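You operate a simulated robot arm through the tools that you are given. There is no shell and no other tool. Be economical: measure what you need, move in short steps, check, and stop when the job is done.

Carry out the task below with a simulated robot arm. There is one attempt and no reset: what you move stays moved.

## Task
Open the red lid, put the grey rag from the top of the steel workbench in the deck of the parts washer and shut the lid again. Then push the left drawer shut. Then take the yellow jar from the top of the white cabinet and leave it on top of the carton there. The order counts. Set down upright: yellow jar.

The check looks at the end state, three seconds after you hand in, the way a careful person would. Anything else that was tipped, shoved, dropped, spilled or broken makes it a failure. Lids that push on must go on centred and level and be pressed home; caps that screw on are set level and turned clockwise until they are tight.

## Robot
A 7-joint arm with a two-finger parallel gripper on a trunk, on a base that drives. Base frame: it is fixed to the floor where the robot stands at the start and does not move with it; the origin is under the middle of the robot, x ahead of it, y to its left, z up; the surface under the hand at the start is at about z = 911. Units: mm, rad, N and s.
With the tool pointing down near the work surface it reaches from about 260 to 700 mm from the robot's upright axis, wherever it stands. Its first joint turns from -2.897 to 2.897 rad. Places, roughly: carton [3500, -3250, 1000]; deck of the parts washer [600, 300, 700]; left drawer [3400, -2800, 700]; rag [2000, -750, 1000]; red lid [600, 300, 900]; yellow jar [3750, -3000, 1000]. Payload 3.43 kg.
Tool frame: the origin (TCP) lies between the finger pads and is the grasp point; the fingertips stand 30 mm ahead of it; z points along the fingers, y is the line along which they close. Largest opening 94 mm; finger width 28, thickness 10; the body of the gripper, 50 by 96 mm, starts 55 mm behind the TCP.
Orientation is that of the tool frame in the base frame, as a unit quaternion [x, y, z, w]. With the fingers straight down and closing along the base's y, the tool's x points along the base's -x, its y along +y and its z along -z.

## Interface
- The arm moves only by the tool step_arm. Its argument "deltas" is a list of rows, each an object of numbers (a shift or turn left out is 0, a gripper value left out holds the last): "dx", "dy", "dz": the shift along the tool's x, y, z in mm; "ax", "ay", "az": the turn, a rotation vector about the tool's x, y, z in rad. In form: [{"dx": .., "dy": .., "dz": .., "ax": .., "ay": .., "az": ..}, ...]. A call has 1 to 20 rows; each row is the pose to reach, as a shift and turn from the pose commanded when the call began, along the tool's axes at that moment. "gripper" is the opening, from 0 (shut) to 1 (fully open), set as the call begins (left out, the last holds). A row lasts 0.2 s, in which the tool goes at most 50 mm and 0.15 rad; a call with a longer step from one row to the next is refused whole, and so is a gripper value outside its range. Where a pose cannot be reached the arm comes as near as it can. A force on the tool above 40 N (or 10 N above the force at the start of the call, whichever is more), or a blocked arm, ends the call early, and 0.2 s more pass. The fingers move at their own pace (about 108 mm/s each) and stop on an object; they squeeze with about 41 N. The grip force told is the motor's: it shows also when the fingers shut on nothing. Time passes only in rows, and 0.2 s behind the last, so rows that repeat a pose let the fingers close. The reply holds the time, the measured pose of the TCP, the force on the tool along the base axes, the opening and the grip force, in the units named above and with some noise, with the torque about the TCP (base axes, N m) and any sound that the robot's microphone picked up.
- Cameras (640 x 400 px; columns grow to the right, rows downward): "scene" is now at [399.9, 280.3, 1742.1]; the picture's right is [-0.00, -0.17, -0.99], its down [-0.87, -0.48, 0.08] and it looks along [-0.49, 0.86, -0.15] (base axes); focal length 214 px, centre (320, 200). "wrist" rides on the gripper at [76, 14, -103] in the tool frame; the picture's right is [-0.18, 0.98, 0.00], its down [-0.75, -0.14, -0.64] and it looks along [-0.63, -0.12, 0.77] (tool axes); focal length 243 px, centre (320, 200). There is no depth. A picture from a camera that has moved, and an enlarged one, comes with that camera's place and axes in the base frame and with its lens. The place of the scene camera against the robot may be out by one fixed shift of up to 25 mm in any direction.
- camera(camera): a new picture of that camera. It takes no simulated time.
- raise_lower(by): slides the trunk up (or, below 0, down) by that many mm; the arm and the scene camera ride with it, the base frame stays. It gives what a move gives, with no picture.
- steer(legs): drives the robot by 1 to 6 legs, each [ahead, left, turn to the left] in mm, mm and rad, along the robot's own axes; the way and the turn of a leg run together, so that a leg with both is an arc; at most 1500 mm and 3.142 rad a leg. The arm and the cameras ride along, it lands a little off, and it stops where it bumps. It gives what a move gives.
- turn_head(pan, tilt): turns the head with the scene camera to pan (to the left, within 1.396 rad either way) and tilt (down, from -0.506 to 1.204), counted from straight ahead of the robot. It gives what a move gives.
- inspect(camera, box): a new picture of the part [left, top, right, bottom] of that camera's present view, enlarged. It takes no simulated time.
- hand_in(): hands the job in; it is judged then, once.

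Work in short steps. Places have to be worked out from the pictures, the camera data and where the tool is seen: move nearer, look again, correct. Check each grasp and each placing, and mend what went wrong. You have 165 turns and 128 pictures in all, those below and enlarged ones among them. Open the gripper and draw the arm clear of the work before you hand the job in, unless the task says otherwise; then end with one line.

The tools are called after "Call:" as a command line: name --argument value ..., lists and objects as JSON in quotes. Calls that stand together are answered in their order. step_arm: Moves the arm, as the interface text tells. Its arguments: {"type":"object","properties":{"deltas":{"type":"array","items":{"type":"object","properties":{"dx":{"type":"number"},"dy":{"type":"number"},"dz":{"type":"number"},"ax":{"type":"number"},"ay":{"type":"number"},"az":{"type":"number"}}}},"gripper":{"type":"number"}},"required":["deltas"]} The other tools are called the same way: raise_lower (by) slides the trunk up or down; steer (legs) drives the base; turn_head (pan, tilt) turns the head that bears the scene camera; camera (camera) takes a picture; inspect (camera, box) takes an enlarged picture of a part of a camera's view; hand_in () hands the job in.

At the start:

```text
time_s: 0.0
ee_pos: [343.6, 203.8, 1611.7]
tool_rot: [0.0, 1.0, 0.0, -0.002]
contact_force: [0.9, 0.5, -0.6]
torque: [0.03, -0.01, -0.01]
finger_gap: 93.7
gripper_force: 0.1
trunk travel left (down, up): [-350.0, 240.0]
robot x, y, heading: [0.4, -0.5, 0.002]
head pan, tilt: [1.4, 0.506]
```

scene: 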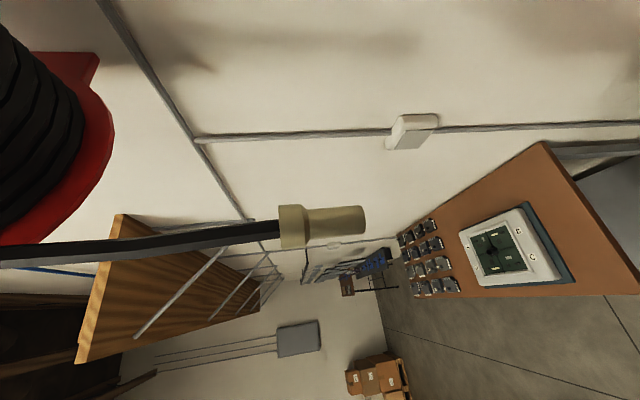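
wrist: 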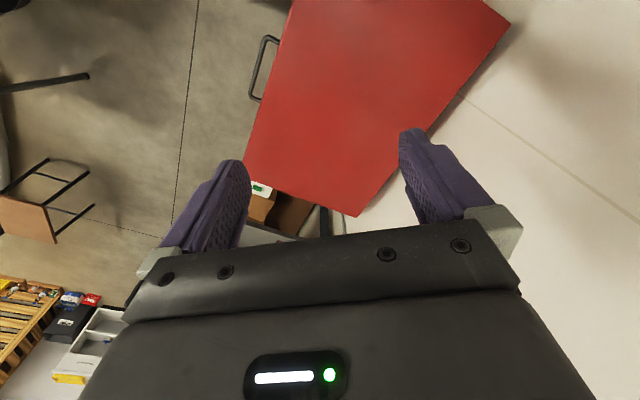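

The scene camera currently looks left; the red lid seems in front. I turn the head ahead and down to see the washer.

Call:
turn_head --pan 0.3 --tilt 0.9

Call:
camera --camera "scene"

```text
time_s: 1.3
ee_pos: [342.4, 202.2, 1611.2]
tool_rot: [-0.001, 1.0, 0.0, 0.0]
contact_force: [-1.0, 0.3, -0.1]
torque: [-0.01, 0.02, -0.02]
finger_gap: 93.9
gripper_force: 0.1
trunk travel left (down, up): [-350.0, 240.0]
robot x, y, heading: [0.4, 0.5, -0.002]
head pan, tilt: [0.3, 0.901]
```

```text
125 pictures are left
camera scene: at [366.8, 213.1, 1685.4], right [0.0, -0.96, -0.3], down [-0.62, -0.23, 0.75], along [-0.78, 0.18, -0.59], focal length 214 px, centre (320, 200)
```

scene: 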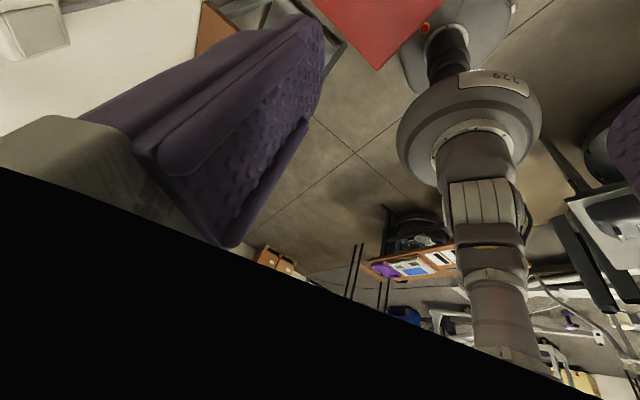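

The head geometry is unusual: at pan 0, tilt 0 the camera appears to look straight down. I look ahead-down by tilting up, and straight down.

Call:
turn_head --pan 0.5 --tilt -0.3

Call:
camera --camera "scene"

```text
time_s: 2.7
ee_pos: [343.7, 202.2, 1610.9]
tool_rot: [0.001, 1.0, 0.0, 0.0]
contact_force: [-0.2, 0.7, 0.4]
torque: [0.01, 0.01, -0.01]
finger_gap: 93.9
gripper_force: 0.1
trunk travel left (down, up): [-350.0, 240.0]
robot x, y, heading: [-1.2, 0.4, 0.002]
head pan, tilt: [0.499, -0.3]
```

```text
124 pictures are left
camera scene: at [472.2, 228.4, 1688.5], right [0.0, -0.88, -0.48], down [-0.96, 0.14, -0.26], along [0.29, 0.46, -0.84], focal length 214 px, centre (320, 200)
```

scene: 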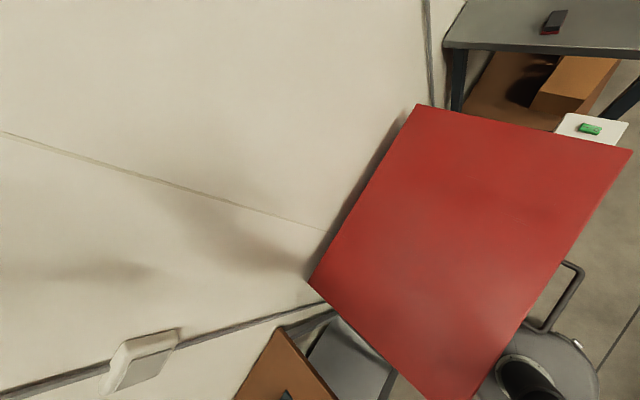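

The red lid lies flat, hinge side by the wall, handle on the near edge around (390,-5,~880). I look right and forward to know the room.

Call:
turn_head --pan -1.1 --tilt -0.5

Call:
camera --camera "scene"

Call:
turn_head --pan 0.0 --tilt -0.5

Call:
camera --camera "scene"

```text
time_s: 4.4
ee_pos: [341.7, 202.9, 1612.9]
tool_rot: [0.0, 1.0, -0.001, 0.0]
contact_force: [-0.6, -0.7, 0.3]
torque: [-0.01, 0.01, -0.01]
finger_gap: 93.9
gripper_force: 0.1
trunk travel left (down, up): [-350.0, 240.0]
robot x, y, heading: [-1.3, 1.8, 0.002]
head pan, tilt: [-1.1, -0.499]
```

```text
123 pictures are left
camera scene: at [486.8, 131.0, 1727.1], right [0.0, -0.45, 0.89], down [-0.88, -0.43, -0.22], along [0.48, -0.78, -0.4], focal length 214 px, centre (320, 200)
```

scene: 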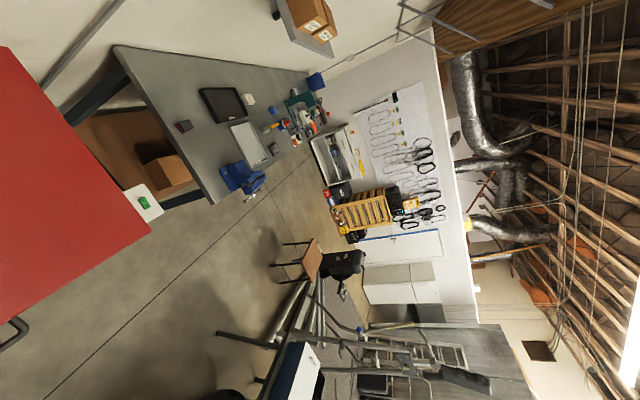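

```text
time_s: 5.7
ee_pos: [343.5, 202.6, 1611.5]
tool_rot: [0.0, 1.0, 0.0, 0.0]
contact_force: [0.0, 0.4, 0.7]
torque: [-0.03, 0.0, 0.0]
finger_gap: 93.9
gripper_force: 0.1
trunk travel left (down, up): [-350.0, 240.0]
robot x, y, heading: [0.7, 0.6, -0.001]
head pan, tilt: [0.0, -0.499]
```

```text
122 pictures are left
camera scene: at [486.8, 190.7, 1690.5], right [0.0, -1.0, 0.0], down [-0.88, 0.0, -0.48], along [0.48, 0.0, -0.88], focal length 214 px, centre (320, 200)
```

scene: 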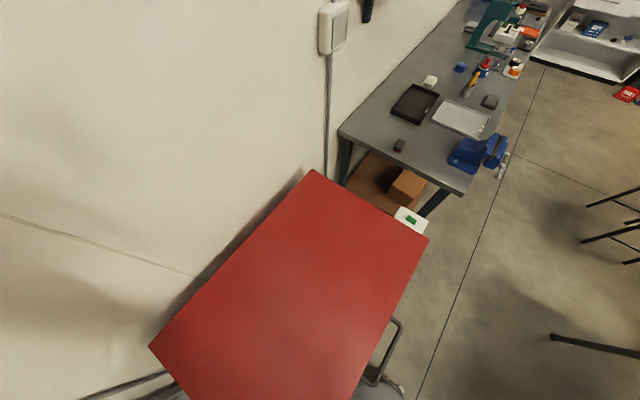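

The view shows lid, handle, workbench and farther the white shelf/cabinet. I drive to stand squarely in front of the handle about 400 mm away, facing the washer (heading ≈0.957).

Call:
steer --legs '[[162, -338, 0], [0, 0, 0.957]]'

Call:
camera --camera "scene"

Call:
camera --camera "wrist"

```text
time_s: 10.6
ee_pos: [180.5, 54.5, 1612.4]
tool_rot: [-0.474, 0.881, 0.0, 0.001]
contact_force: [0.1, 0.1, -0.2]
torque: [0.0, 0.0, -0.01]
finger_gap: 94.1
gripper_force: 0.0
trunk travel left (down, up): [-350.0, 240.0]
robot x, y, heading: [161.1, -347.1, 0.986]
head pan, tilt: [0.0, -0.499]
```

```text
121 pictures are left
camera scene: at [257.6, 167.3, 1690.5], right [0.83, -0.55, 0.0], down [-0.49, -0.73, -0.48], along [0.26, 0.4, -0.88], focal length 214 px, centre (320, 200)
```

scene: 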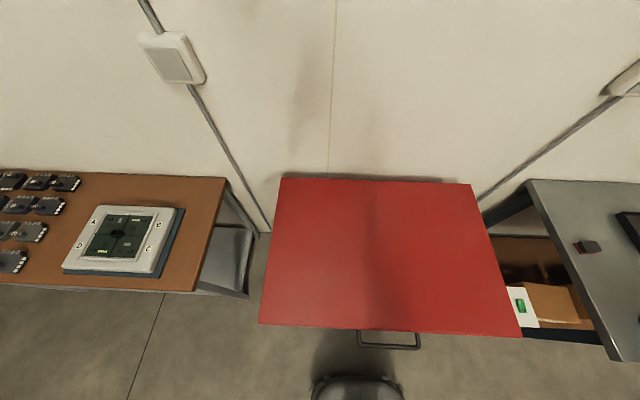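

```text
120 pictures are left
camera wrist: at [126.1, -1.6, 1714.1], right [-0.72, 0.7, 0.0], down [0.53, 0.55, 0.64], along [0.45, 0.46, -0.77], focal length 243 px, centre (320, 200)
```

wrist: 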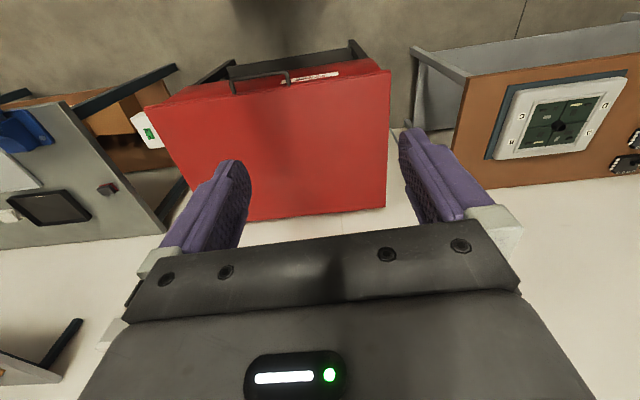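

Triangulating puts the handle bar near (397,-5,870). I swing the tool over in front of it, turn the fingers to close along the forward direction, and descend partway.

Call:
step_arm --deltas '[{"dy": -20, "dz": 25, "az": 0.143}, {"dy": -40, "dz": 50, "az": 0.286}, {"dy": -60, "dz": 75, "az": 0.428}, {"dy": -80, "dz": 100, "az": 0.571}, {"dy": -100, "dz": 125, "az": 0.714}, {"dy": -120, "dz": 150, "az": 0.857}, {"dy": -140, "dz": 175, "az": 1.0}, {"dy": -160, "dz": 200, "az": 1.142}, {"dy": -180, "dz": 225, "az": 1.285}, {"dy": -200, "dz": 250, "az": 1.428}, {"dy": -210, "dz": 275, "az": 1.57}]' --gripper 0.6

```text
time_s: 13.0
ee_pos: [357.0, -61.9, 1337.0]
tool_rot: [0.29, 0.957, 0.0, 0.0]
contact_force: [0.0, 0.9, -0.2]
torque: [0.0, 0.03, 0.02]
finger_gap: 56.2
gripper_force: 0.1
trunk travel left (down, up): [-350.0, 240.0]
robot x, y, heading: [162.3, -342.1, 0.986]
head pan, tilt: [0.0, -0.499]
```

Tool is aligned with the handle laterally. I pitch the tool 45° toward the washer and lower to z≈1040, then look.

Call:
step_arm --deltas '[{"dz": 40, "ax": -0.13}, {"dz": 80, "ax": -0.26, "dy": -5}, {"dz": 120, "ax": -0.39, "dy": -10}, {"dz": 160, "ax": -0.52, "dy": -20}, {"dz": 200, "ax": -0.65, "dy": -30}, {"dz": 240, "ax": -0.785, "dy": -40}, {"dz": 280, "ax": -0.785, "dy": -50}, {"dz": 300, "ax": -0.785, "dy": -60}]'

Call:
camera --camera "wrist"

Call:
camera --camera "scene"

```text
time_s: 14.8
ee_pos: [354.4, -69.0, 975.6]
tool_rot: [0.264, 0.882, 0.375, 0.112]
contact_force: [0.1, -0.2, -1.0]
torque: [-0.01, 0.03, 0.01]
finger_gap: 56.6
gripper_force: 0.0
out of reach, approached as far as the arm can: row 3, 4, 5, 6, 7, 8
trunk travel left (down, up): [-350.0, 240.0]
robot x, y, heading: [159.6, -342.7, 0.985]
head pan, tilt: [0.0, -0.499]
```

```text
119 pictures are left
camera wrist: at [254.2, -80.5, 1056.1], right [0.53, 0.47, 0.71], down [0.32, -0.88, 0.34], along [0.79, 0.05, -0.62], focal length 243 px, centre (320, 200)
```

wrist: 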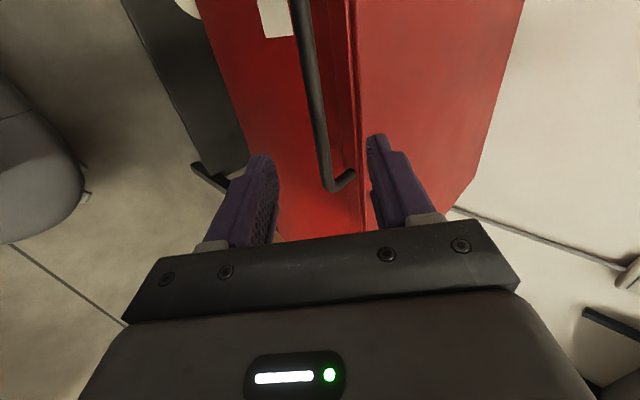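

```text
118 pictures are left
camera scene: at [447.9, -201.3, 1034.4], right [-0.38, -0.58, -0.72], down [-0.54, 0.77, -0.33], along [0.75, 0.26, -0.61], focal length 214 px, centre (320, 200)
```

scene: 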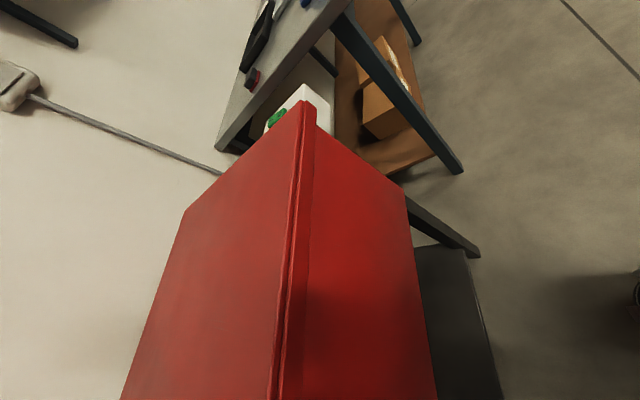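

The bar lies straight ahead of the fingers, roughly 100–140 mm on. I narrow the opening to ~38 mm and advance 70 mm along the tool, checking.

Call:
step_arm --deltas '[{"dz": 0, "dy": -6}, {"dz": 25, "dy": -6}, {"dz": 50, "dy": -6}, {"dz": 70, "dy": -6}]' --gripper 0.4

Call:
camera --camera "wrist"

```text
time_s: 15.8
ee_pos: [377.8, -35.3, 914.8]
tool_rot: [0.266, 0.885, 0.367, 0.11]
contact_force: [0.2, 0.5, -0.6]
torque: [0.04, 0.0, -0.01]
finger_gap: 37.8
gripper_force: 0.0
trunk travel left (down, up): [-350.0, 240.0]
robot x, y, heading: [163.8, -343.2, 0.984]
head pan, tilt: [0.0, -0.499]
```

```text
117 pictures are left
camera wrist: at [278.6, -45.9, 997.3], right [0.54, 0.48, 0.7], down [0.32, -0.88, 0.35], along [0.78, 0.03, -0.63], focal length 243 px, centre (320, 200)
```

wrist: 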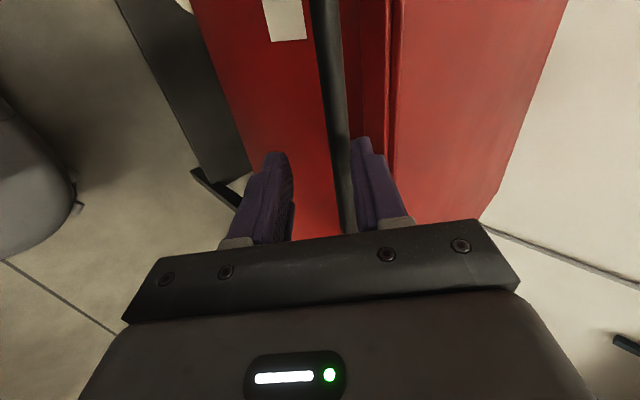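

I enlarge the view to see whether the bar is already between the fingers.

Call:
inspect --camera "wrist" --box '[220, 80, 460, 250]'

Call:
camera --camera "scene"

```text
2.35 times, centred on (340, 165) of wrist
camera zoom: at [278.6, -45.9, 997.3], right [0.54, 0.48, 0.7], down [0.32, -0.88, 0.35], along [0.78, 0.03, -0.63], focal length 571 px, centre (273, 282)
```

zoom: 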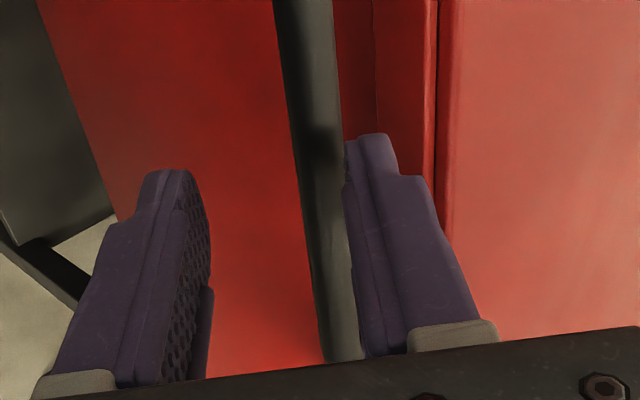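

```text
115 pictures are left
camera scene: at [471.7, -167.5, 975.4], right [-0.39, -0.59, -0.71], down [-0.55, 0.77, -0.34], along [0.74, 0.25, -0.62], focal length 214 px, centre (320, 200)
```

scene: 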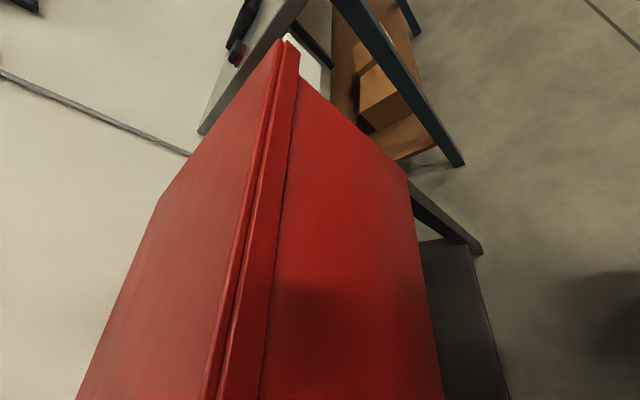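

The bar sits toward the upper finger. I shift +12 mm along the tool's y to centre it and use the parallax to judge its depth.

Call:
step_arm --deltas '[{"dy": 6}, {"dy": 12}, {"dy": 12}]'

Call:
inspect --camera "wrist" --box '[220, 80, 460, 250]'

```text
time_s: 16.6
ee_pos: [383.1, -29.8, 924.9]
tool_rot: [0.267, 0.885, 0.367, 0.11]
contact_force: [0.0, -0.3, 0.7]
torque: [-0.02, 0.01, -0.01]
finger_gap: 37.6
gripper_force: 0.0
trunk travel left (down, up): [-350.0, 240.0]
robot x, y, heading: [159.1, -347.1, 0.99]
head pan, tilt: [0.0, -0.499]
```

```text
2.35 times, centred on (340, 165) of wrist
camera zoom: at [283.5, -39.3, 1006.5], right [0.54, 0.48, 0.69], down [0.32, -0.88, 0.35], along [0.78, 0.03, -0.63], focal length 571 px, centre (273, 282)
```

zoom: 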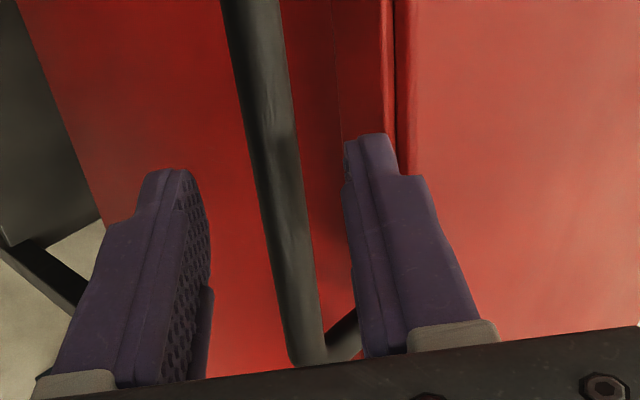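

Bar is ~35 mm ahead of the TCP and centred. I advance 33 mm along the tool.

Call:
step_arm --deltas '[{"dz": 11}, {"dz": 22}, {"dz": 33}, {"dz": 33}]'

Call:
inspect --camera "wrist" --box '[220, 80, 460, 250]'

```text
time_s: 17.6
ee_pos: [394.8, -8.4, 900.7]
tool_rot: [0.266, 0.885, 0.366, 0.111]
contact_force: [0.2, 0.2, -0.1]
torque: [0.0, 0.01, -0.01]
finger_gap: 37.8
gripper_force: 0.1
trunk travel left (down, up): [-350.0, 240.0]
robot x, y, heading: [160.5, -343.2, 0.991]
head pan, tilt: [0.0, -0.499]
```

```text
2.35 times, centred on (340, 165) of wrist
camera zoom: at [295.8, -20.2, 981.9], right [0.54, 0.48, 0.69], down [0.32, -0.88, 0.35], along [0.78, 0.03, -0.63], focal length 571 px, centre (273, 282)
```

zoom: 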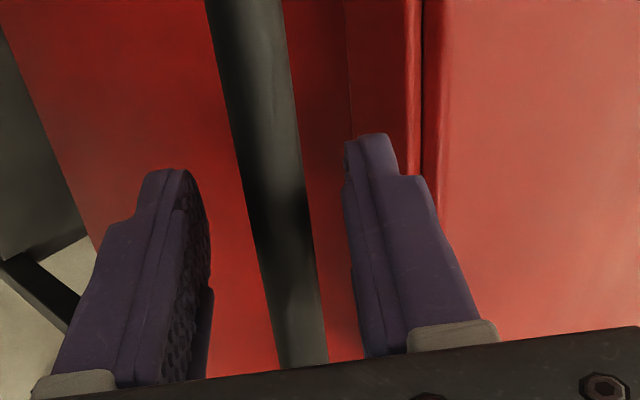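

The bar seems between the pads now; I close to test.

Call:
step_arm --deltas '[{"dz": 0}, {"dz": 0}, {"dz": 0}]' --gripper 0.0

Call:
inspect --camera "wrist" --box '[220, 80, 460, 250]'

```text
time_s: 18.4
ee_pos: [395.7, -8.2, 901.5]
tool_rot: [0.266, 0.884, 0.369, 0.111]
contact_force: [9.7, 13.7, 33.5]
torque: [0.74, 0.57, -1.11]
finger_gap: 14.4
gripper_force: 45.2
trunk travel left (down, up): [-350.0, 240.0]
robot x, y, heading: [156.4, -343.8, 0.984]
head pan, tilt: [0.0, -0.499]
```

```text
2.35 times, centred on (340, 165) of wrist
camera zoom: at [296.6, -18.9, 983.2], right [0.54, 0.47, 0.7], down [0.32, -0.88, 0.35], along [0.78, 0.04, -0.62], focal length 571 px, centre (273, 282)
```

zoom: 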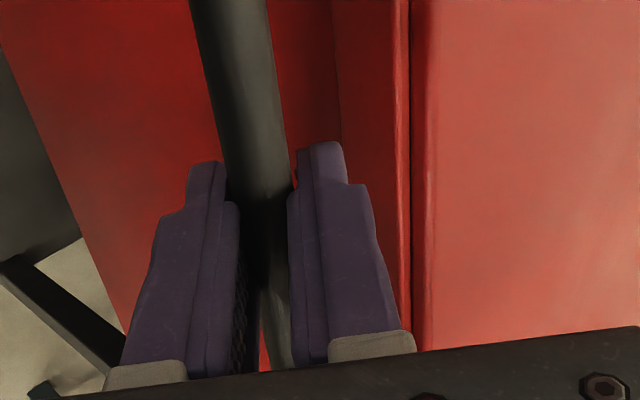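

Solid: 14.4 mm bar gripped at (396,-8,901). I loosen to a cage (~21 mm) and lift along an arc about the wall-side hinge (radius ≈580), first 12°.

Call:
step_arm --deltas '[{"dy": 0}, {"dy": 14.6, "dz": -14}, {"dy": 29.8, "dz": -27.5}, {"dy": 45.3, "dz": -40.5}, {"dy": 61.3, "dz": -52.8}, {"dy": 77.8, "dz": -64.6}, {"dy": 94.7, "dz": -75.9}]' --gripper 0.22

Call:
camera --camera "wrist"

```text
time_s: 20.0
ee_pos: [401.7, 0.3, 1021.0]
tool_rot: [0.266, 0.885, 0.366, 0.11]
contact_force: [-2.1, -4.0, -1.1]
torque: [-0.06, 0.08, -0.05]
finger_gap: 22.9
gripper_force: 1.9
trunk travel left (down, up): [-350.0, 240.0]
robot x, y, heading: [160.8, -343.5, 0.984]
head pan, tilt: [0.0, -0.499]
```

```text
111 pictures are left
camera wrist: at [303.0, -10.3, 1103.5], right [0.54, 0.48, 0.7], down [0.32, -0.88, 0.35], along [0.78, 0.03, -0.62], focal length 243 px, centre (320, 200)
```

wrist: 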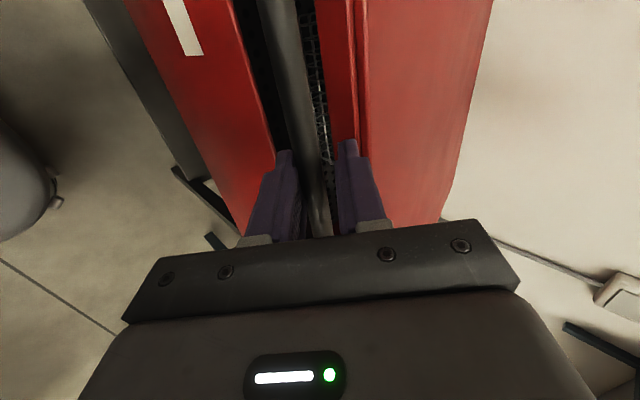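

The lid lifts easily and the mesh deck shows beneath. I continue the arc to about 40°.

Call:
step_arm --deltas '[{"dy": 17.2, "dz": -10.6}, {"dy": 34.8, "dz": -20.7}, {"dy": 52.7, "dz": -30}, {"dy": 71, "dz": -38.9}, {"dy": 89.5, "dz": -47}, {"dy": 108.3, "dz": -54.6}, {"dy": 127.4, "dz": -61.3}, {"dy": 146.7, "dz": -67.5}, {"dy": 166.2, "dz": -73}, {"dy": 185.9, "dz": -77.9}, {"dy": 205.7, "dz": -81.9}, {"dy": 225.7, "dz": -85.3}, {"dy": 245.8, "dz": -88}, {"dy": 265.9, "dz": -90.1}]'

Call:
camera --camera "wrist"

```text
time_s: 23.0
ee_pos: [469.6, 105.4, 1272.8]
tool_rot: [0.266, 0.885, 0.366, 0.111]
contact_force: [0.5, 0.7, 0.4]
torque: [0.01, 0.0, 0.04]
finger_gap: 20.6
gripper_force: 0.1
trunk travel left (down, up): [-350.0, 240.0]
robot x, y, heading: [161.8, -340.7, 0.992]
head pan, tilt: [0.0, -0.499]
```

```text
110 pictures are left
camera wrist: at [370.1, 95.0, 1355.9], right [0.54, 0.48, 0.69], down [0.32, -0.88, 0.35], along [0.78, 0.03, -0.63], focal length 243 px, centre (320, 200)
```

wrist: 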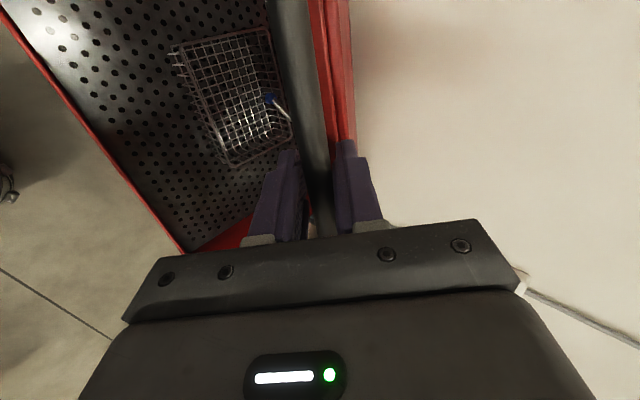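

Perforated deck with a basket is visible. I go on to about 64°.

Call:
step_arm --deltas '[{"dy": 20, "dz": -1}, {"dy": 40, "dz": -1.5}, {"dy": 60.7, "dz": -1.8}, {"dy": 81, "dz": -0.6}, {"dy": 101, "dz": 0.8}, {"dy": 121.3, "dz": 2.7}, {"dy": 141.3, "dz": 6}, {"dy": 161.2, "dz": 9.5}, {"dy": 181.1, "dz": 13.5}, {"dy": 200.6, "dz": 18.5}, {"dy": 220, "dz": 24.3}, {"dy": 239.3, "dz": 30.5}]'

Call:
camera --camera "wrist"

```text
time_s: 25.6
ee_pos: [575.7, 264.2, 1420.4]
tool_rot: [0.267, 0.885, 0.365, 0.11]
contact_force: [2.2, 2.1, 0.0]
torque: [0.01, 0.02, -0.01]
finger_gap: 21.7
gripper_force: 1.1
trunk travel left (down, up): [-350.0, 240.0]
robot x, y, heading: [160.6, -345.2, 0.986]
head pan, tilt: [0.0, -0.499]
```

```text
109 pictures are left
camera wrist: at [477.1, 253.9, 1503.1], right [0.54, 0.48, 0.69], down [0.32, -0.88, 0.35], along [0.78, 0.03, -0.63], focal length 243 px, centre (320, 200)
```

wrist: 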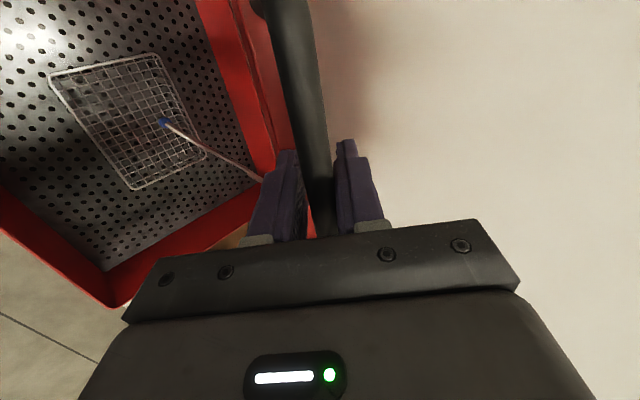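

Still in reach. Continue to ~82°.

Call:
step_arm --deltas '[{"dy": 19, "dz": 7}, {"dy": 38, "dz": 14.8}, {"dy": 56.2, "dz": 23.1}, {"dy": 74.5, "dz": 32}, {"dy": 92.4, "dz": 41.6}, {"dy": 109.8, "dz": 51.8}, {"dy": 127, "dz": 62.7}, {"dy": 143.7, "dz": 74.2}, {"dy": 160, "dz": 86.1}]'

Call:
camera --camera "wrist"

```text
time_s: 27.6
ee_pos: [628.8, 338.8, 1457.1]
tool_rot: [0.266, 0.884, 0.367, 0.111]
contact_force: [-1.3, -6.6, 9.4]
torque: [-1.51, 1.92, -1.12]
finger_gap: 24.1
gripper_force: 44.8
out of reach, approached as far as the arm can: row 6, 7, 8, 9
trunk travel left (down, up): [-350.0, 240.0]
robot x, y, heading: [161.3, -342.0, 0.98]
head pan, tilt: [0.0, -0.499]
```

```text
108 pictures are left
camera wrist: at [528.7, 328.5, 1539.7], right [0.54, 0.48, 0.7], down [0.32, -0.88, 0.35], along [0.78, 0.04, -0.62], focal length 243 px, centre (320, 200)
```

wrist: 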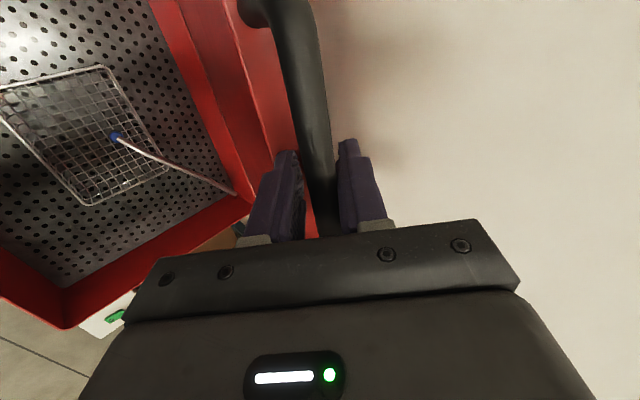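

Arm reach is at its end (~74°). I open the gripper to ~60 mm to test whether the lid stays by itself; the lower finger would still catch it.

Call:
step_arm --deltas '[{"dz": -2}, {"dz": -4}, {"dz": -4}]' --gripper 0.6

Call:
camera --camera "wrist"

```text
time_s: 28.4
ee_pos: [628.5, 339.5, 1459.4]
tool_rot: [0.267, 0.885, 0.366, 0.11]
contact_force: [0.6, 1.4, 1.9]
torque: [0.03, 0.06, 0.01]
finger_gap: 57.8
gripper_force: 1.0
trunk travel left (down, up): [-350.0, 240.0]
robot x, y, heading: [161.8, -341.1, 0.987]
head pan, tilt: [0.0, -0.499]
```

```text
107 pictures are left
camera wrist: at [528.6, 329.4, 1541.5], right [0.54, 0.48, 0.69], down [0.32, -0.88, 0.35], along [0.78, 0.03, -0.63], focal length 243 px, centre (320, 200)
```

wrist: 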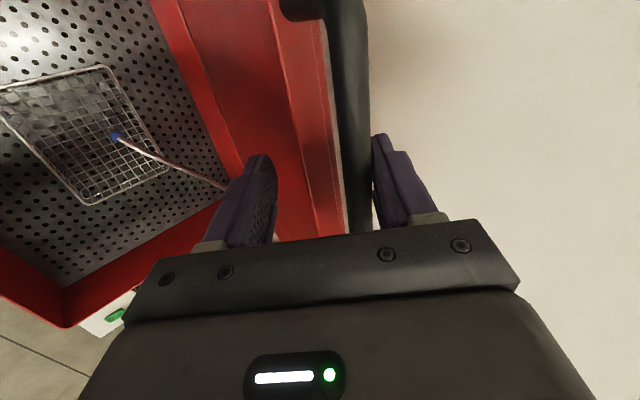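

The lid did not fall; the bar rests toward the upper finger. I back off along the tool and check again.

Call:
step_arm --deltas '[{"dz": -25}, {"dz": -50}, {"dz": -75}, {"dz": -100}, {"dz": -130}, {"dz": -130}]'

Call:
camera --camera "wrist"

Call:
camera --camera "scene"

```text
time_s: 29.8
ee_pos: [577.7, 262.7, 1551.8]
tool_rot: [0.266, 0.885, 0.366, 0.11]
contact_force: [0.5, 0.8, 0.8]
torque: [-0.01, 0.02, 0.0]
finger_gap: 56.5
gripper_force: 0.1
trunk travel left (down, up): [-350.0, 240.0]
robot x, y, heading: [163.0, -346.7, 0.984]
head pan, tilt: [0.0, -0.499]
```

```text
106 pictures are left
camera wrist: at [479.0, 252.4, 1634.1], right [0.54, 0.48, 0.69], down [0.32, -0.88, 0.35], along [0.78, 0.03, -0.63], focal length 243 px, centre (320, 200)
```

wrist: 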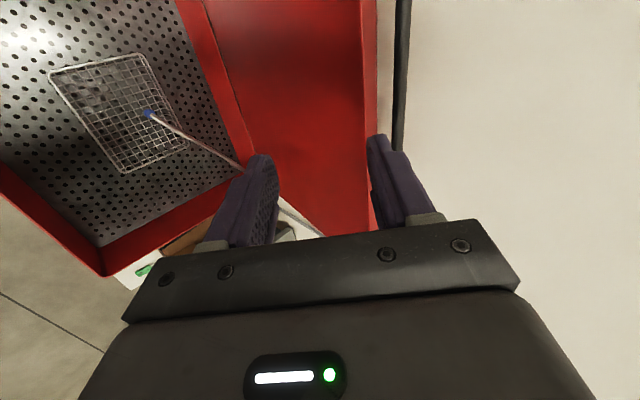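

```text
105 pictures are left
camera scene: at [672.1, 130.7, 1611.9], right [-0.39, -0.59, -0.71], down [-0.55, 0.77, -0.34], along [0.74, 0.25, -0.62], focal length 214 px, centre (320, 200)
```

scene: 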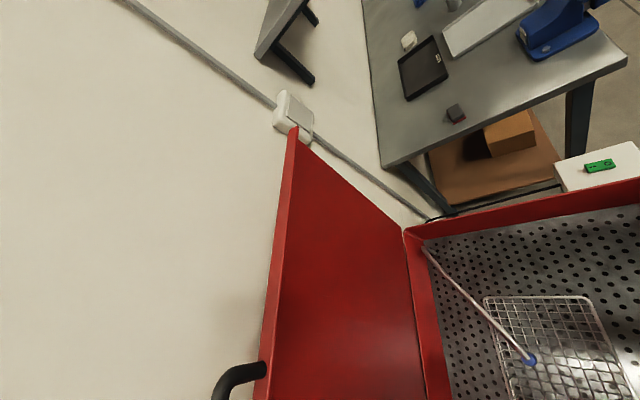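

The lid is fully open and stays (over centre). Now I retract the arm and point the tool down for driving to the workbench.

Call:
step_arm --deltas '[{"dy": -30, "dz": -30, "ax": 0.0}, {"dy": -60, "dz": -60, "ax": 0.1}, {"dy": -90, "dz": -90, "ax": 0.22}, {"dy": -120, "dz": -120, "ax": 0.34}, {"dy": -150, "dz": -150, "ax": 0.46}, {"dy": -180, "dz": -180, "ax": 0.58}, {"dy": -210, "dz": -210, "ax": 0.7}, {"dy": -240, "dz": -240, "ax": 0.785}]' --gripper 1.0

Call:
step_arm --deltas '[{"az": -0.143}, {"az": -0.286}, {"az": -0.428}, {"az": -0.571}, {"az": -0.714}, {"az": -0.857}, {"az": -1.0}, {"az": -1.142}, {"az": -1.285}, {"az": -1.428}, {"az": -1.57}]'

Call:
camera --camera "scene"

```text
time_s: 31.6
ee_pos: [390.9, -21.4, 1552.3]
tool_rot: [0.288, 0.958, 0.0, 0.0]
contact_force: [-0.1, -0.3, 0.5]
torque: [0.04, -0.03, 0.01]
finger_gap: 94.0
gripper_force: 0.1
trunk travel left (down, up): [-350.0, 240.0]
robot x, y, heading: [164.5, -343.2, 0.986]
head pan, tilt: [0.0, -0.499]
```

```text
time_s: 34.0
ee_pos: [391.9, -20.9, 1553.2]
tool_rot: [-0.474, 0.88, -0.001, 0.0]
contact_force: [-0.4, 0.0, 1.3]
torque: [-0.01, -0.01, 0.0]
finger_gap: 94.0
gripper_force: 0.2
trunk travel left (down, up): [-350.0, 240.0]
robot x, y, heading: [160.8, -344.9, 0.989]
head pan, tilt: [0.0, -0.499]
```

```text
104 pictures are left
camera scene: at [467.6, 92.5, 1630.6], right [0.83, -0.55, 0.0], down [-0.48, -0.73, -0.48], along [0.26, 0.4, -0.88], focal length 214 px, centre (320, 200)
```

scene: 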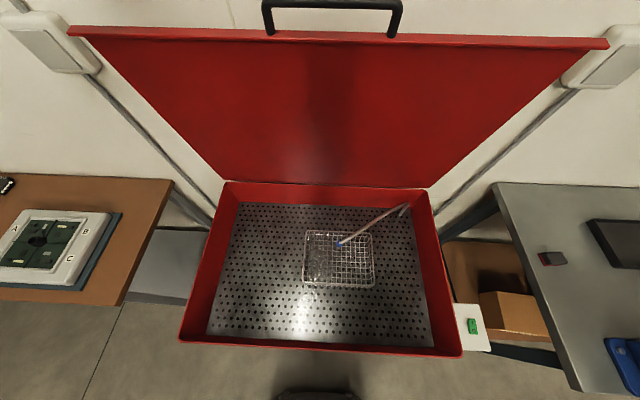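

Clear view of the open washer. I drive right along the wall toward the bench, keeping clear of the vise and stools.

Call:
steer --legs '[[-60, 0, 0], [-35, -1100, 0]]'

Call:
camera --camera "scene"

Call:
camera --camera "wrist"

```text
time_s: 40.1
ee_pos: [1241.1, -709.7, 1552.4]
tool_rot: [-0.466, 0.885, 0.001, 0.0]
contact_force: [0.2, 0.1, -0.3]
torque: [-0.01, 0.01, -0.01]
finger_gap: 94.1
gripper_force: 0.0
trunk travel left (down, up): [-350.0, 240.0]
robot x, y, heading: [1005.0, -1026.9, 0.966]
head pan, tilt: [0.0, -0.499]
```

```text
103 pictures are left
camera scene: at [1319.3, -597.4, 1630.6], right [0.82, -0.57, 0.0], down [-0.5, -0.72, -0.48], along [0.27, 0.39, -0.88], focal length 214 px, centre (320, 200)
```

scene: 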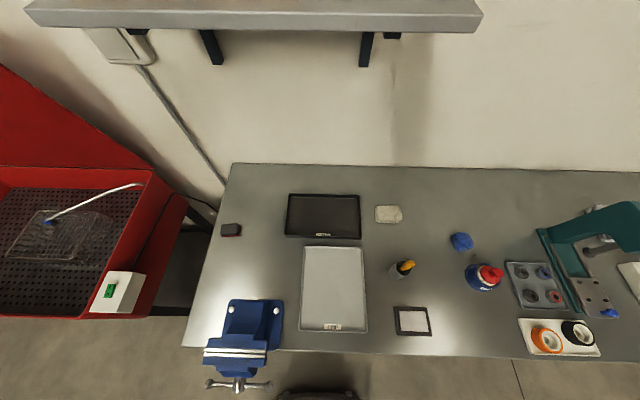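

```text
102 pictures are left
camera wrist: at [1184.9, -764.1, 1654.2], right [-0.71, 0.71, 0.0], down [0.54, 0.54, 0.64], along [0.45, 0.45, -0.77], focal length 243 px, centre (320, 200)
```

wrist: 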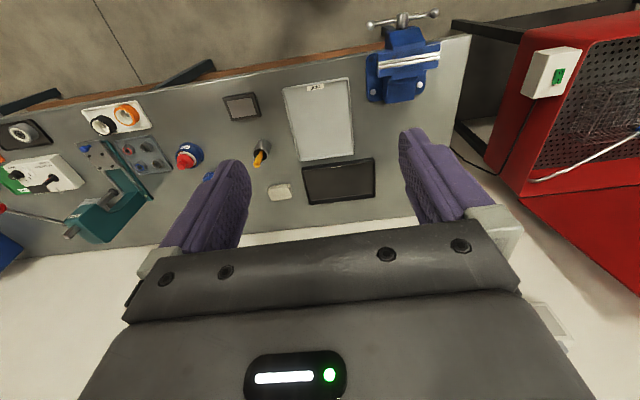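

Several small objects on the bench; I enlarge to identify the grey rag.

Call:
inspect --camera "scene" --box '[360, 180, 640, 355]'

```text
2.29 times, centred on (500, 268) of scene
camera zoom: at [1319.3, -597.4, 1630.6], right [0.82, -0.57, 0.0], down [-0.5, -0.72, -0.48], along [0.27, 0.39, -0.88], focal length 490 px, centre (-91, 46)
```

zoom: 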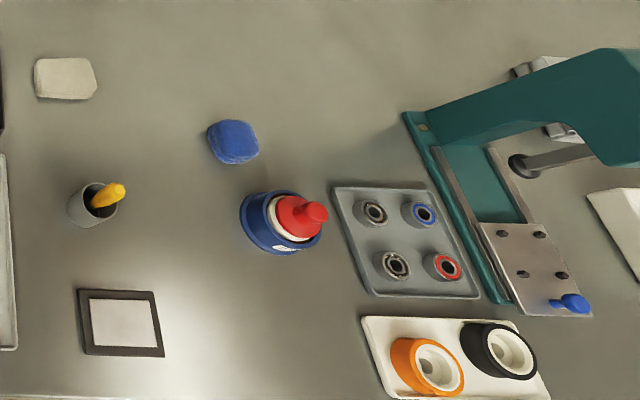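

Blue and beige pads are here, no obviously grey rag yet. I drive further right to view the rest of the bench.

Call:
steer --legs '[[-10, -550, 0]]'

Call:
camera --camera "scene"

```text
time_s: 43.3
ee_pos: [1682.3, -1024.4, 1551.9]
tool_rot: [-0.466, 0.885, -0.001, 0.0]
contact_force: [0.4, 0.8, 0.6]
torque: [0.03, 0.0, 0.0]
finger_gap: 94.0
gripper_force: 0.1
trunk travel left (down, up): [-350.0, 240.0]
robot x, y, heading: [1448.8, -1344.5, 0.966]
head pan, tilt: [0.0, -0.499]
```

```text
100 pictures are left
camera scene: at [1761.6, -912.8, 1630.6], right [0.83, -0.57, 0.0], down [-0.5, -0.72, -0.48], along [0.27, 0.4, -0.88], focal length 214 px, centre (320, 200)
```

scene: 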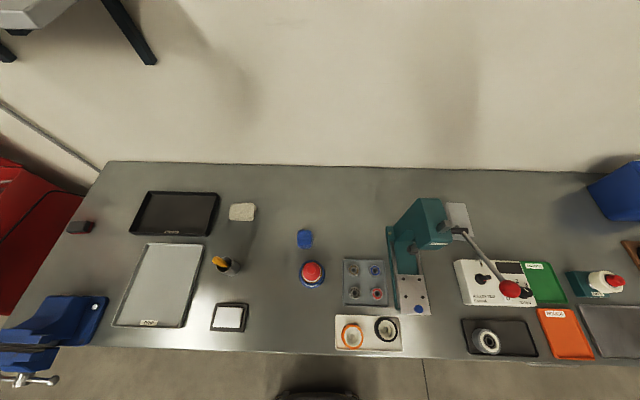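

Let me enlarge the zone around the press and the beige pad.

Call:
inspect --camera "scene" --box '[380, 180, 540, 280]'

Call:
inspect --camera "scene" --box '[190, 180, 350, 280]'

Call:
inspect --camera "scene" --box '[50, 190, 210, 290]'

```text
4.00 times, centred on (460, 230) of scene
camera zoom: at [1761.6, -912.8, 1630.6], right [0.83, -0.57, 0.0], down [-0.5, -0.72, -0.48], along [0.27, 0.4, -0.88], focal length 858 px, centre (-240, 80)
```

zoom: 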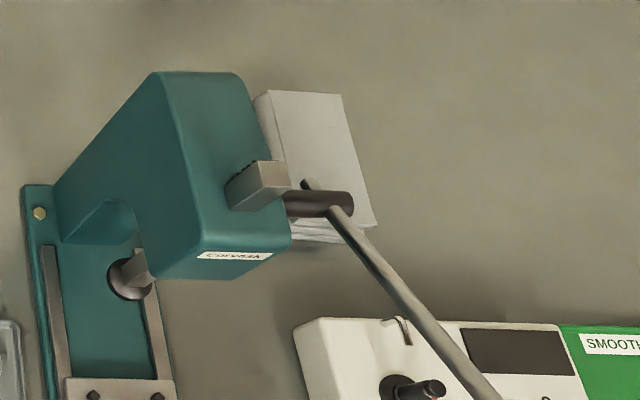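

```text
4.00 times, centred on (270, 230) of scene
camera zoom: at [1761.6, -912.8, 1630.6], right [0.83, -0.57, 0.0], down [-0.5, -0.72, -0.48], along [0.27, 0.4, -0.88], focal length 858 px, centre (520, 80)
```

zoom: 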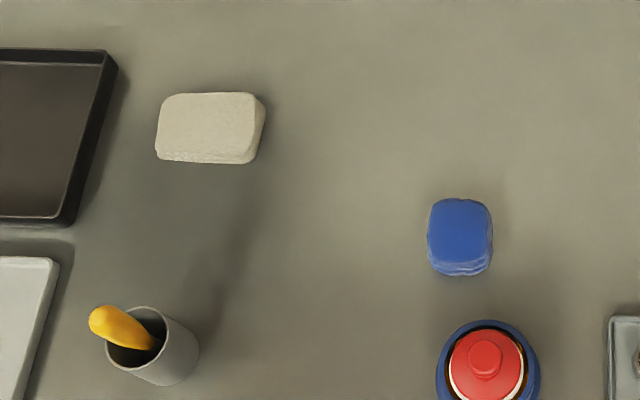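

```text
4.00 times, centred on (130, 240) of scene
camera zoom: at [1761.6, -912.8, 1630.6], right [0.83, -0.57, 0.0], down [-0.5, -0.72, -0.48], along [0.27, 0.4, -0.88], focal length 858 px, centre (1080, 40)
```

zoom: 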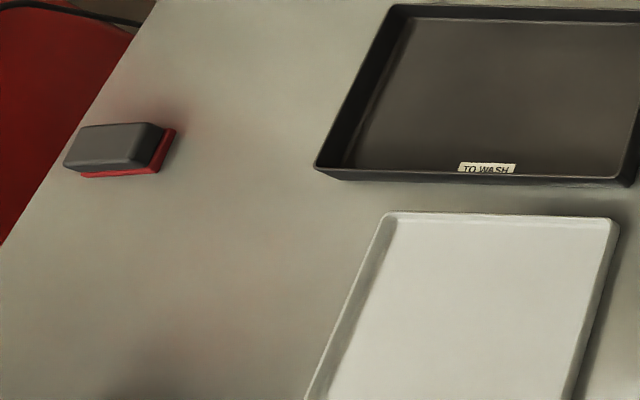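

I check for a grey item camouflaged near the expected place.

Call:
inspect --camera "scene" --box '[285, 170, 445, 270]'

Call:
camera --camera "wrist"

```text
4.00 times, centred on (365, 220) of scene
camera zoom: at [1761.6, -912.8, 1630.6], right [0.83, -0.57, 0.0], down [-0.5, -0.72, -0.48], along [0.27, 0.4, -0.88], focal length 858 px, centre (140, 120)
```

zoom: 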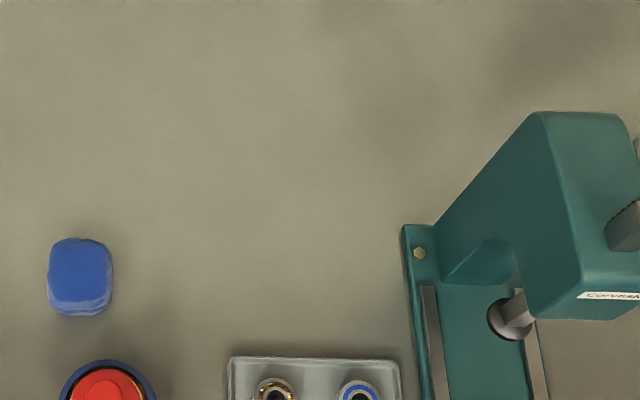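

```text
95 pictures are left
camera wrist: at [1627.4, -1079.7, 1654.2], right [-0.71, 0.71, 0.0], down [0.54, 0.54, 0.64], along [0.45, 0.45, -0.77], focal length 243 px, centre (320, 200)
```

wrist: 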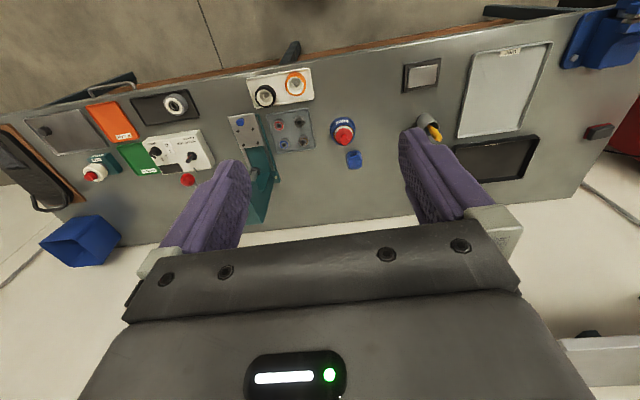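

No grey item at the exact spot. To judge how rough the given places are, I look toward the white cabinet.

Call:
turn_head --pan -1.0 --tilt -0.3

Call:
camera --camera "scene"

```text
time_s: 44.6
ee_pos: [1682.5, -1023.1, 1552.2]
tool_rot: [-0.467, 0.884, 0.0, 0.001]
contact_force: [-0.8, 0.2, -0.4]
torque: [-0.03, 0.01, -0.02]
finger_gap: 94.0
gripper_force: 0.1
trunk travel left (down, up): [-350.0, 240.0]
robot x, y, heading: [1444.6, -1343.9, 0.965]
head pan, tilt: [-1.0, -0.3]
```

```text
94 pictures are left
camera scene: at [1807.2, -961.6, 1655.2], right [0.45, -0.31, 0.84], down [-0.33, -0.93, -0.16], along [0.83, -0.21, -0.52], focal length 214 px, centre (320, 200)
```

scene: 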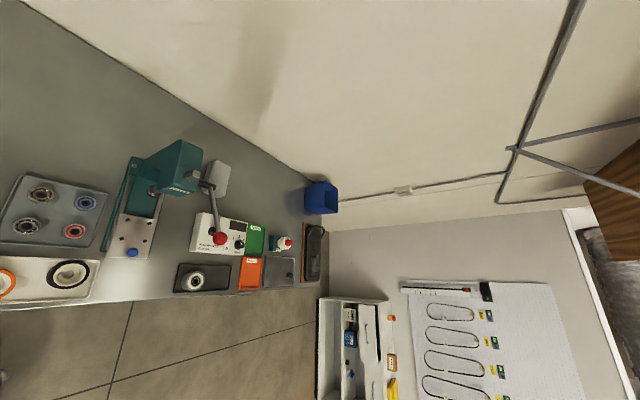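

Call:
inspect --camera "scene" --box '[300, 280, 460, 400]'

Call:
inspect --camera "scene" --box '[110, 120, 270, 220]'

```text
3.33 times, centred on (380, 340) of scene
camera zoom: at [1807.2, -961.6, 1655.2], right [0.45, -0.31, 0.84], down [-0.33, -0.93, -0.16], along [0.83, -0.21, -0.52], focal length 715 px, centre (120, -267)
```

zoom: 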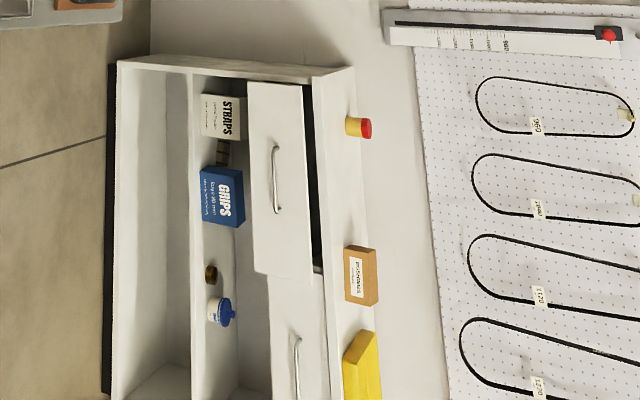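

```text
4.00 times, centred on (190, 170) of scene
camera zoom: at [1807.2, -961.6, 1655.2], right [0.45, -0.31, 0.84], down [-0.33, -0.93, -0.16], along [0.83, -0.21, -0.52], focal length 858 px, centre (840, 320)
```

zoom: 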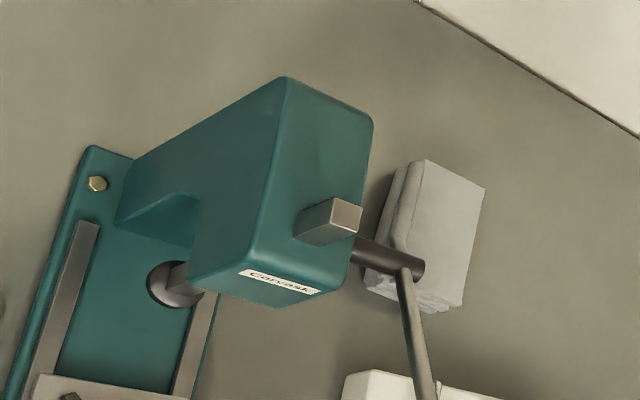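

The folded grey cloth lies just behind/right of the teal press – that's the grey rag, near (2335,-925). The places are only rough. I drive in front of it.

Call:
turn_head --pan 0.0 --tilt -0.4

Call:
steer --legs '[[0, -485, 0], [130, 0, 0]]'

Call:
camera --camera "scene"

Call:
camera --camera "wrist"

```text
time_s: 45.8
ee_pos: [1682.8, -1023.9, 1552.4]
tool_rot: [-0.466, 0.885, 0.0, 0.0]
contact_force: [0.3, 0.0, -0.2]
torque: [0.02, 0.04, -0.03]
finger_gap: 93.8
gripper_force: 0.1
trunk travel left (down, up): [-350.0, 240.0]
robot x, y, heading: [1445.6, -1345.6, 0.971]
head pan, tilt: [0.0, -0.4]
```

```text
time_s: 49.6
ee_pos: [2160.7, -1190.7, 1551.4]
tool_rot: [-0.466, 0.885, 0.0, -0.001]
contact_force: [1.2, 1.2, -0.8]
torque: [-0.04, 0.06, -0.02]
finger_gap: 93.9
gripper_force: 0.1
trunk travel left (down, up): [-350.0, 240.0]
robot x, y, heading: [1925.7, -1509.0, 0.963]
head pan, tilt: [0.0, -0.4]
```

```text
91 pictures are left
camera scene: at [2235.7, -1084.4, 1623.5], right [0.82, -0.57, 0.0], down [-0.52, -0.76, -0.39], along [0.22, 0.32, -0.92], focal length 214 px, centre (320, 200)
```

scene: 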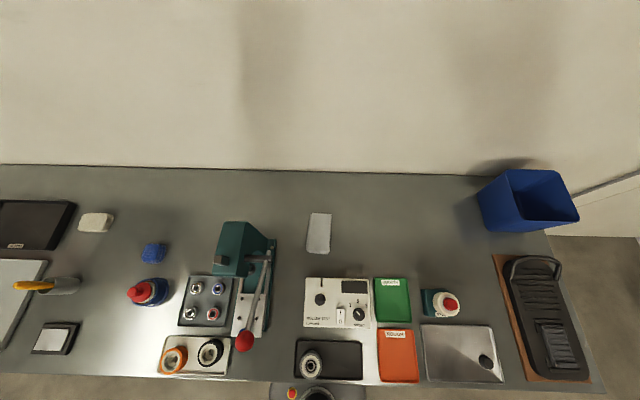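

```text
90 pictures are left
camera wrist: at [2105.0, -1245.1, 1653.6], right [-0.71, 0.71, 0.0], down [0.54, 0.54, 0.64], along [0.45, 0.45, -0.77], focal length 243 px, centre (320, 200)
```

wrist: 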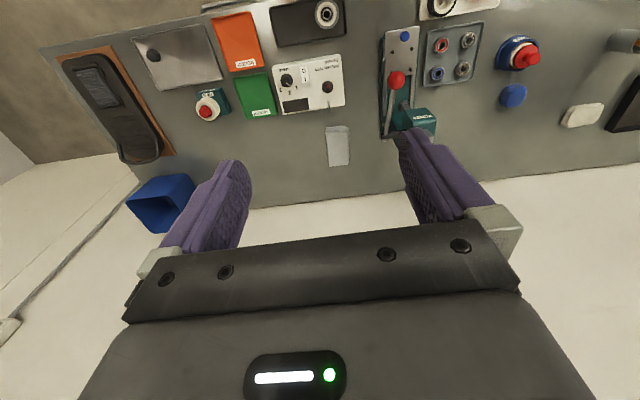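

The rag is clear of the press from here: about 80 × 150 mm, centre ≈(2323,-945). I drive 45 mm nearer and then lower the arm over it.

Call:
steer --legs '[[45, 0, 0]]'

```text
time_s: 50.5
ee_pos: [2187.1, -1152.6, 1551.6]
tool_rot: [-0.466, 0.885, -0.001, -0.001]
contact_force: [1.1, 0.2, -1.1]
torque: [-0.08, 0.04, -0.01]
finger_gap: 93.8
gripper_force: 0.1
trunk travel left (down, up): [-350.0, 240.0]
robot x, y, heading: [1952.2, -1473.1, 0.969]
head pan, tilt: [0.0, -0.4]
```

Tool needs ~248 mm forward and ~5 mm left. I go to z≈1130 above the rag and look.

Call:
step_arm --deltas '[{"dx": -21, "dz": 35}, {"dx": -42, "dz": 70}, {"dx": -62, "dz": 105}, {"dx": -83, "dz": 140, "dy": 2}, {"dx": -104, "dz": 175, "dy": 3}, {"dx": -124, "dz": 210, "dy": 4}, {"dx": -145, "dz": 245, "dy": 5}, {"dx": -166, "dz": 280, "dy": 5}, {"dx": -186, "dz": 315, "dy": 5}, {"dx": -207, "dz": 350, "dy": 5}, {"dx": -228, "dz": 385, "dy": 5}, {"dx": -240, "dz": 420, "dy": 5}, {"dx": -240, "dz": 420, "dy": 5}]'

Call:
camera --camera "wrist"

Call:
camera --camera "scene"

```text
time_s: 53.3
ee_pos: [2315.8, -955.9, 1129.8]
tool_rot: [-0.466, 0.885, 0.0, -0.001]
contact_force: [-0.4, 0.3, -0.6]
torque: [0.0, 0.02, 0.01]
finger_gap: 93.7
gripper_force: 0.1
trunk travel left (down, up): [-350.0, 240.0]
robot x, y, heading: [1948.6, -1471.2, 0.971]
head pan, tilt: [0.0, -0.4]
```

```text
89 pictures are left
camera wrist: at [2260.3, -1010.5, 1231.6], right [-0.71, 0.71, 0.0], down [0.54, 0.54, 0.64], along [0.45, 0.45, -0.77], focal length 243 px, centre (320, 200)
```

wrist: 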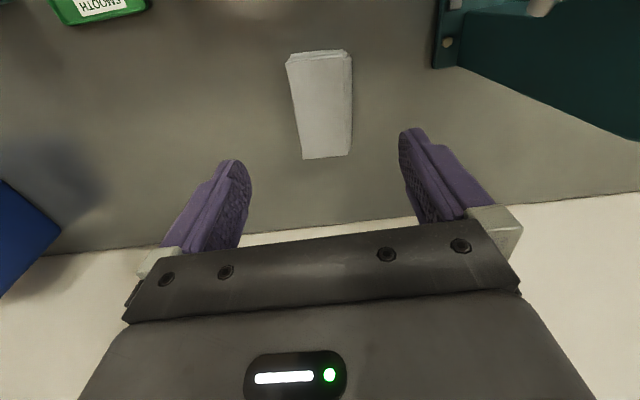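

```text
88 pictures are left
camera scene: at [2391.0, -849.8, 1201.7], right [0.82, -0.57, 0.0], down [-0.52, -0.76, -0.39], along [0.22, 0.32, -0.92], focal length 214 px, centre (320, 200)
```

scene: 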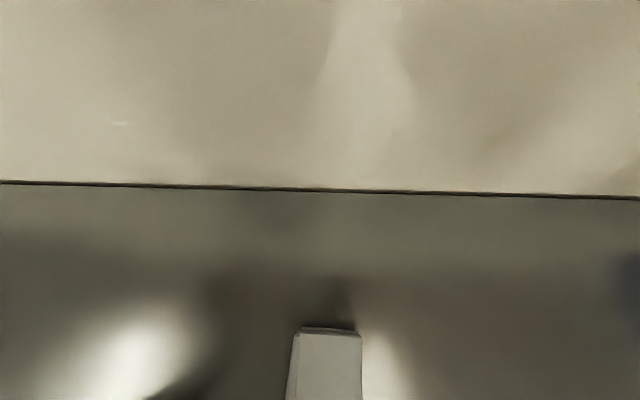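

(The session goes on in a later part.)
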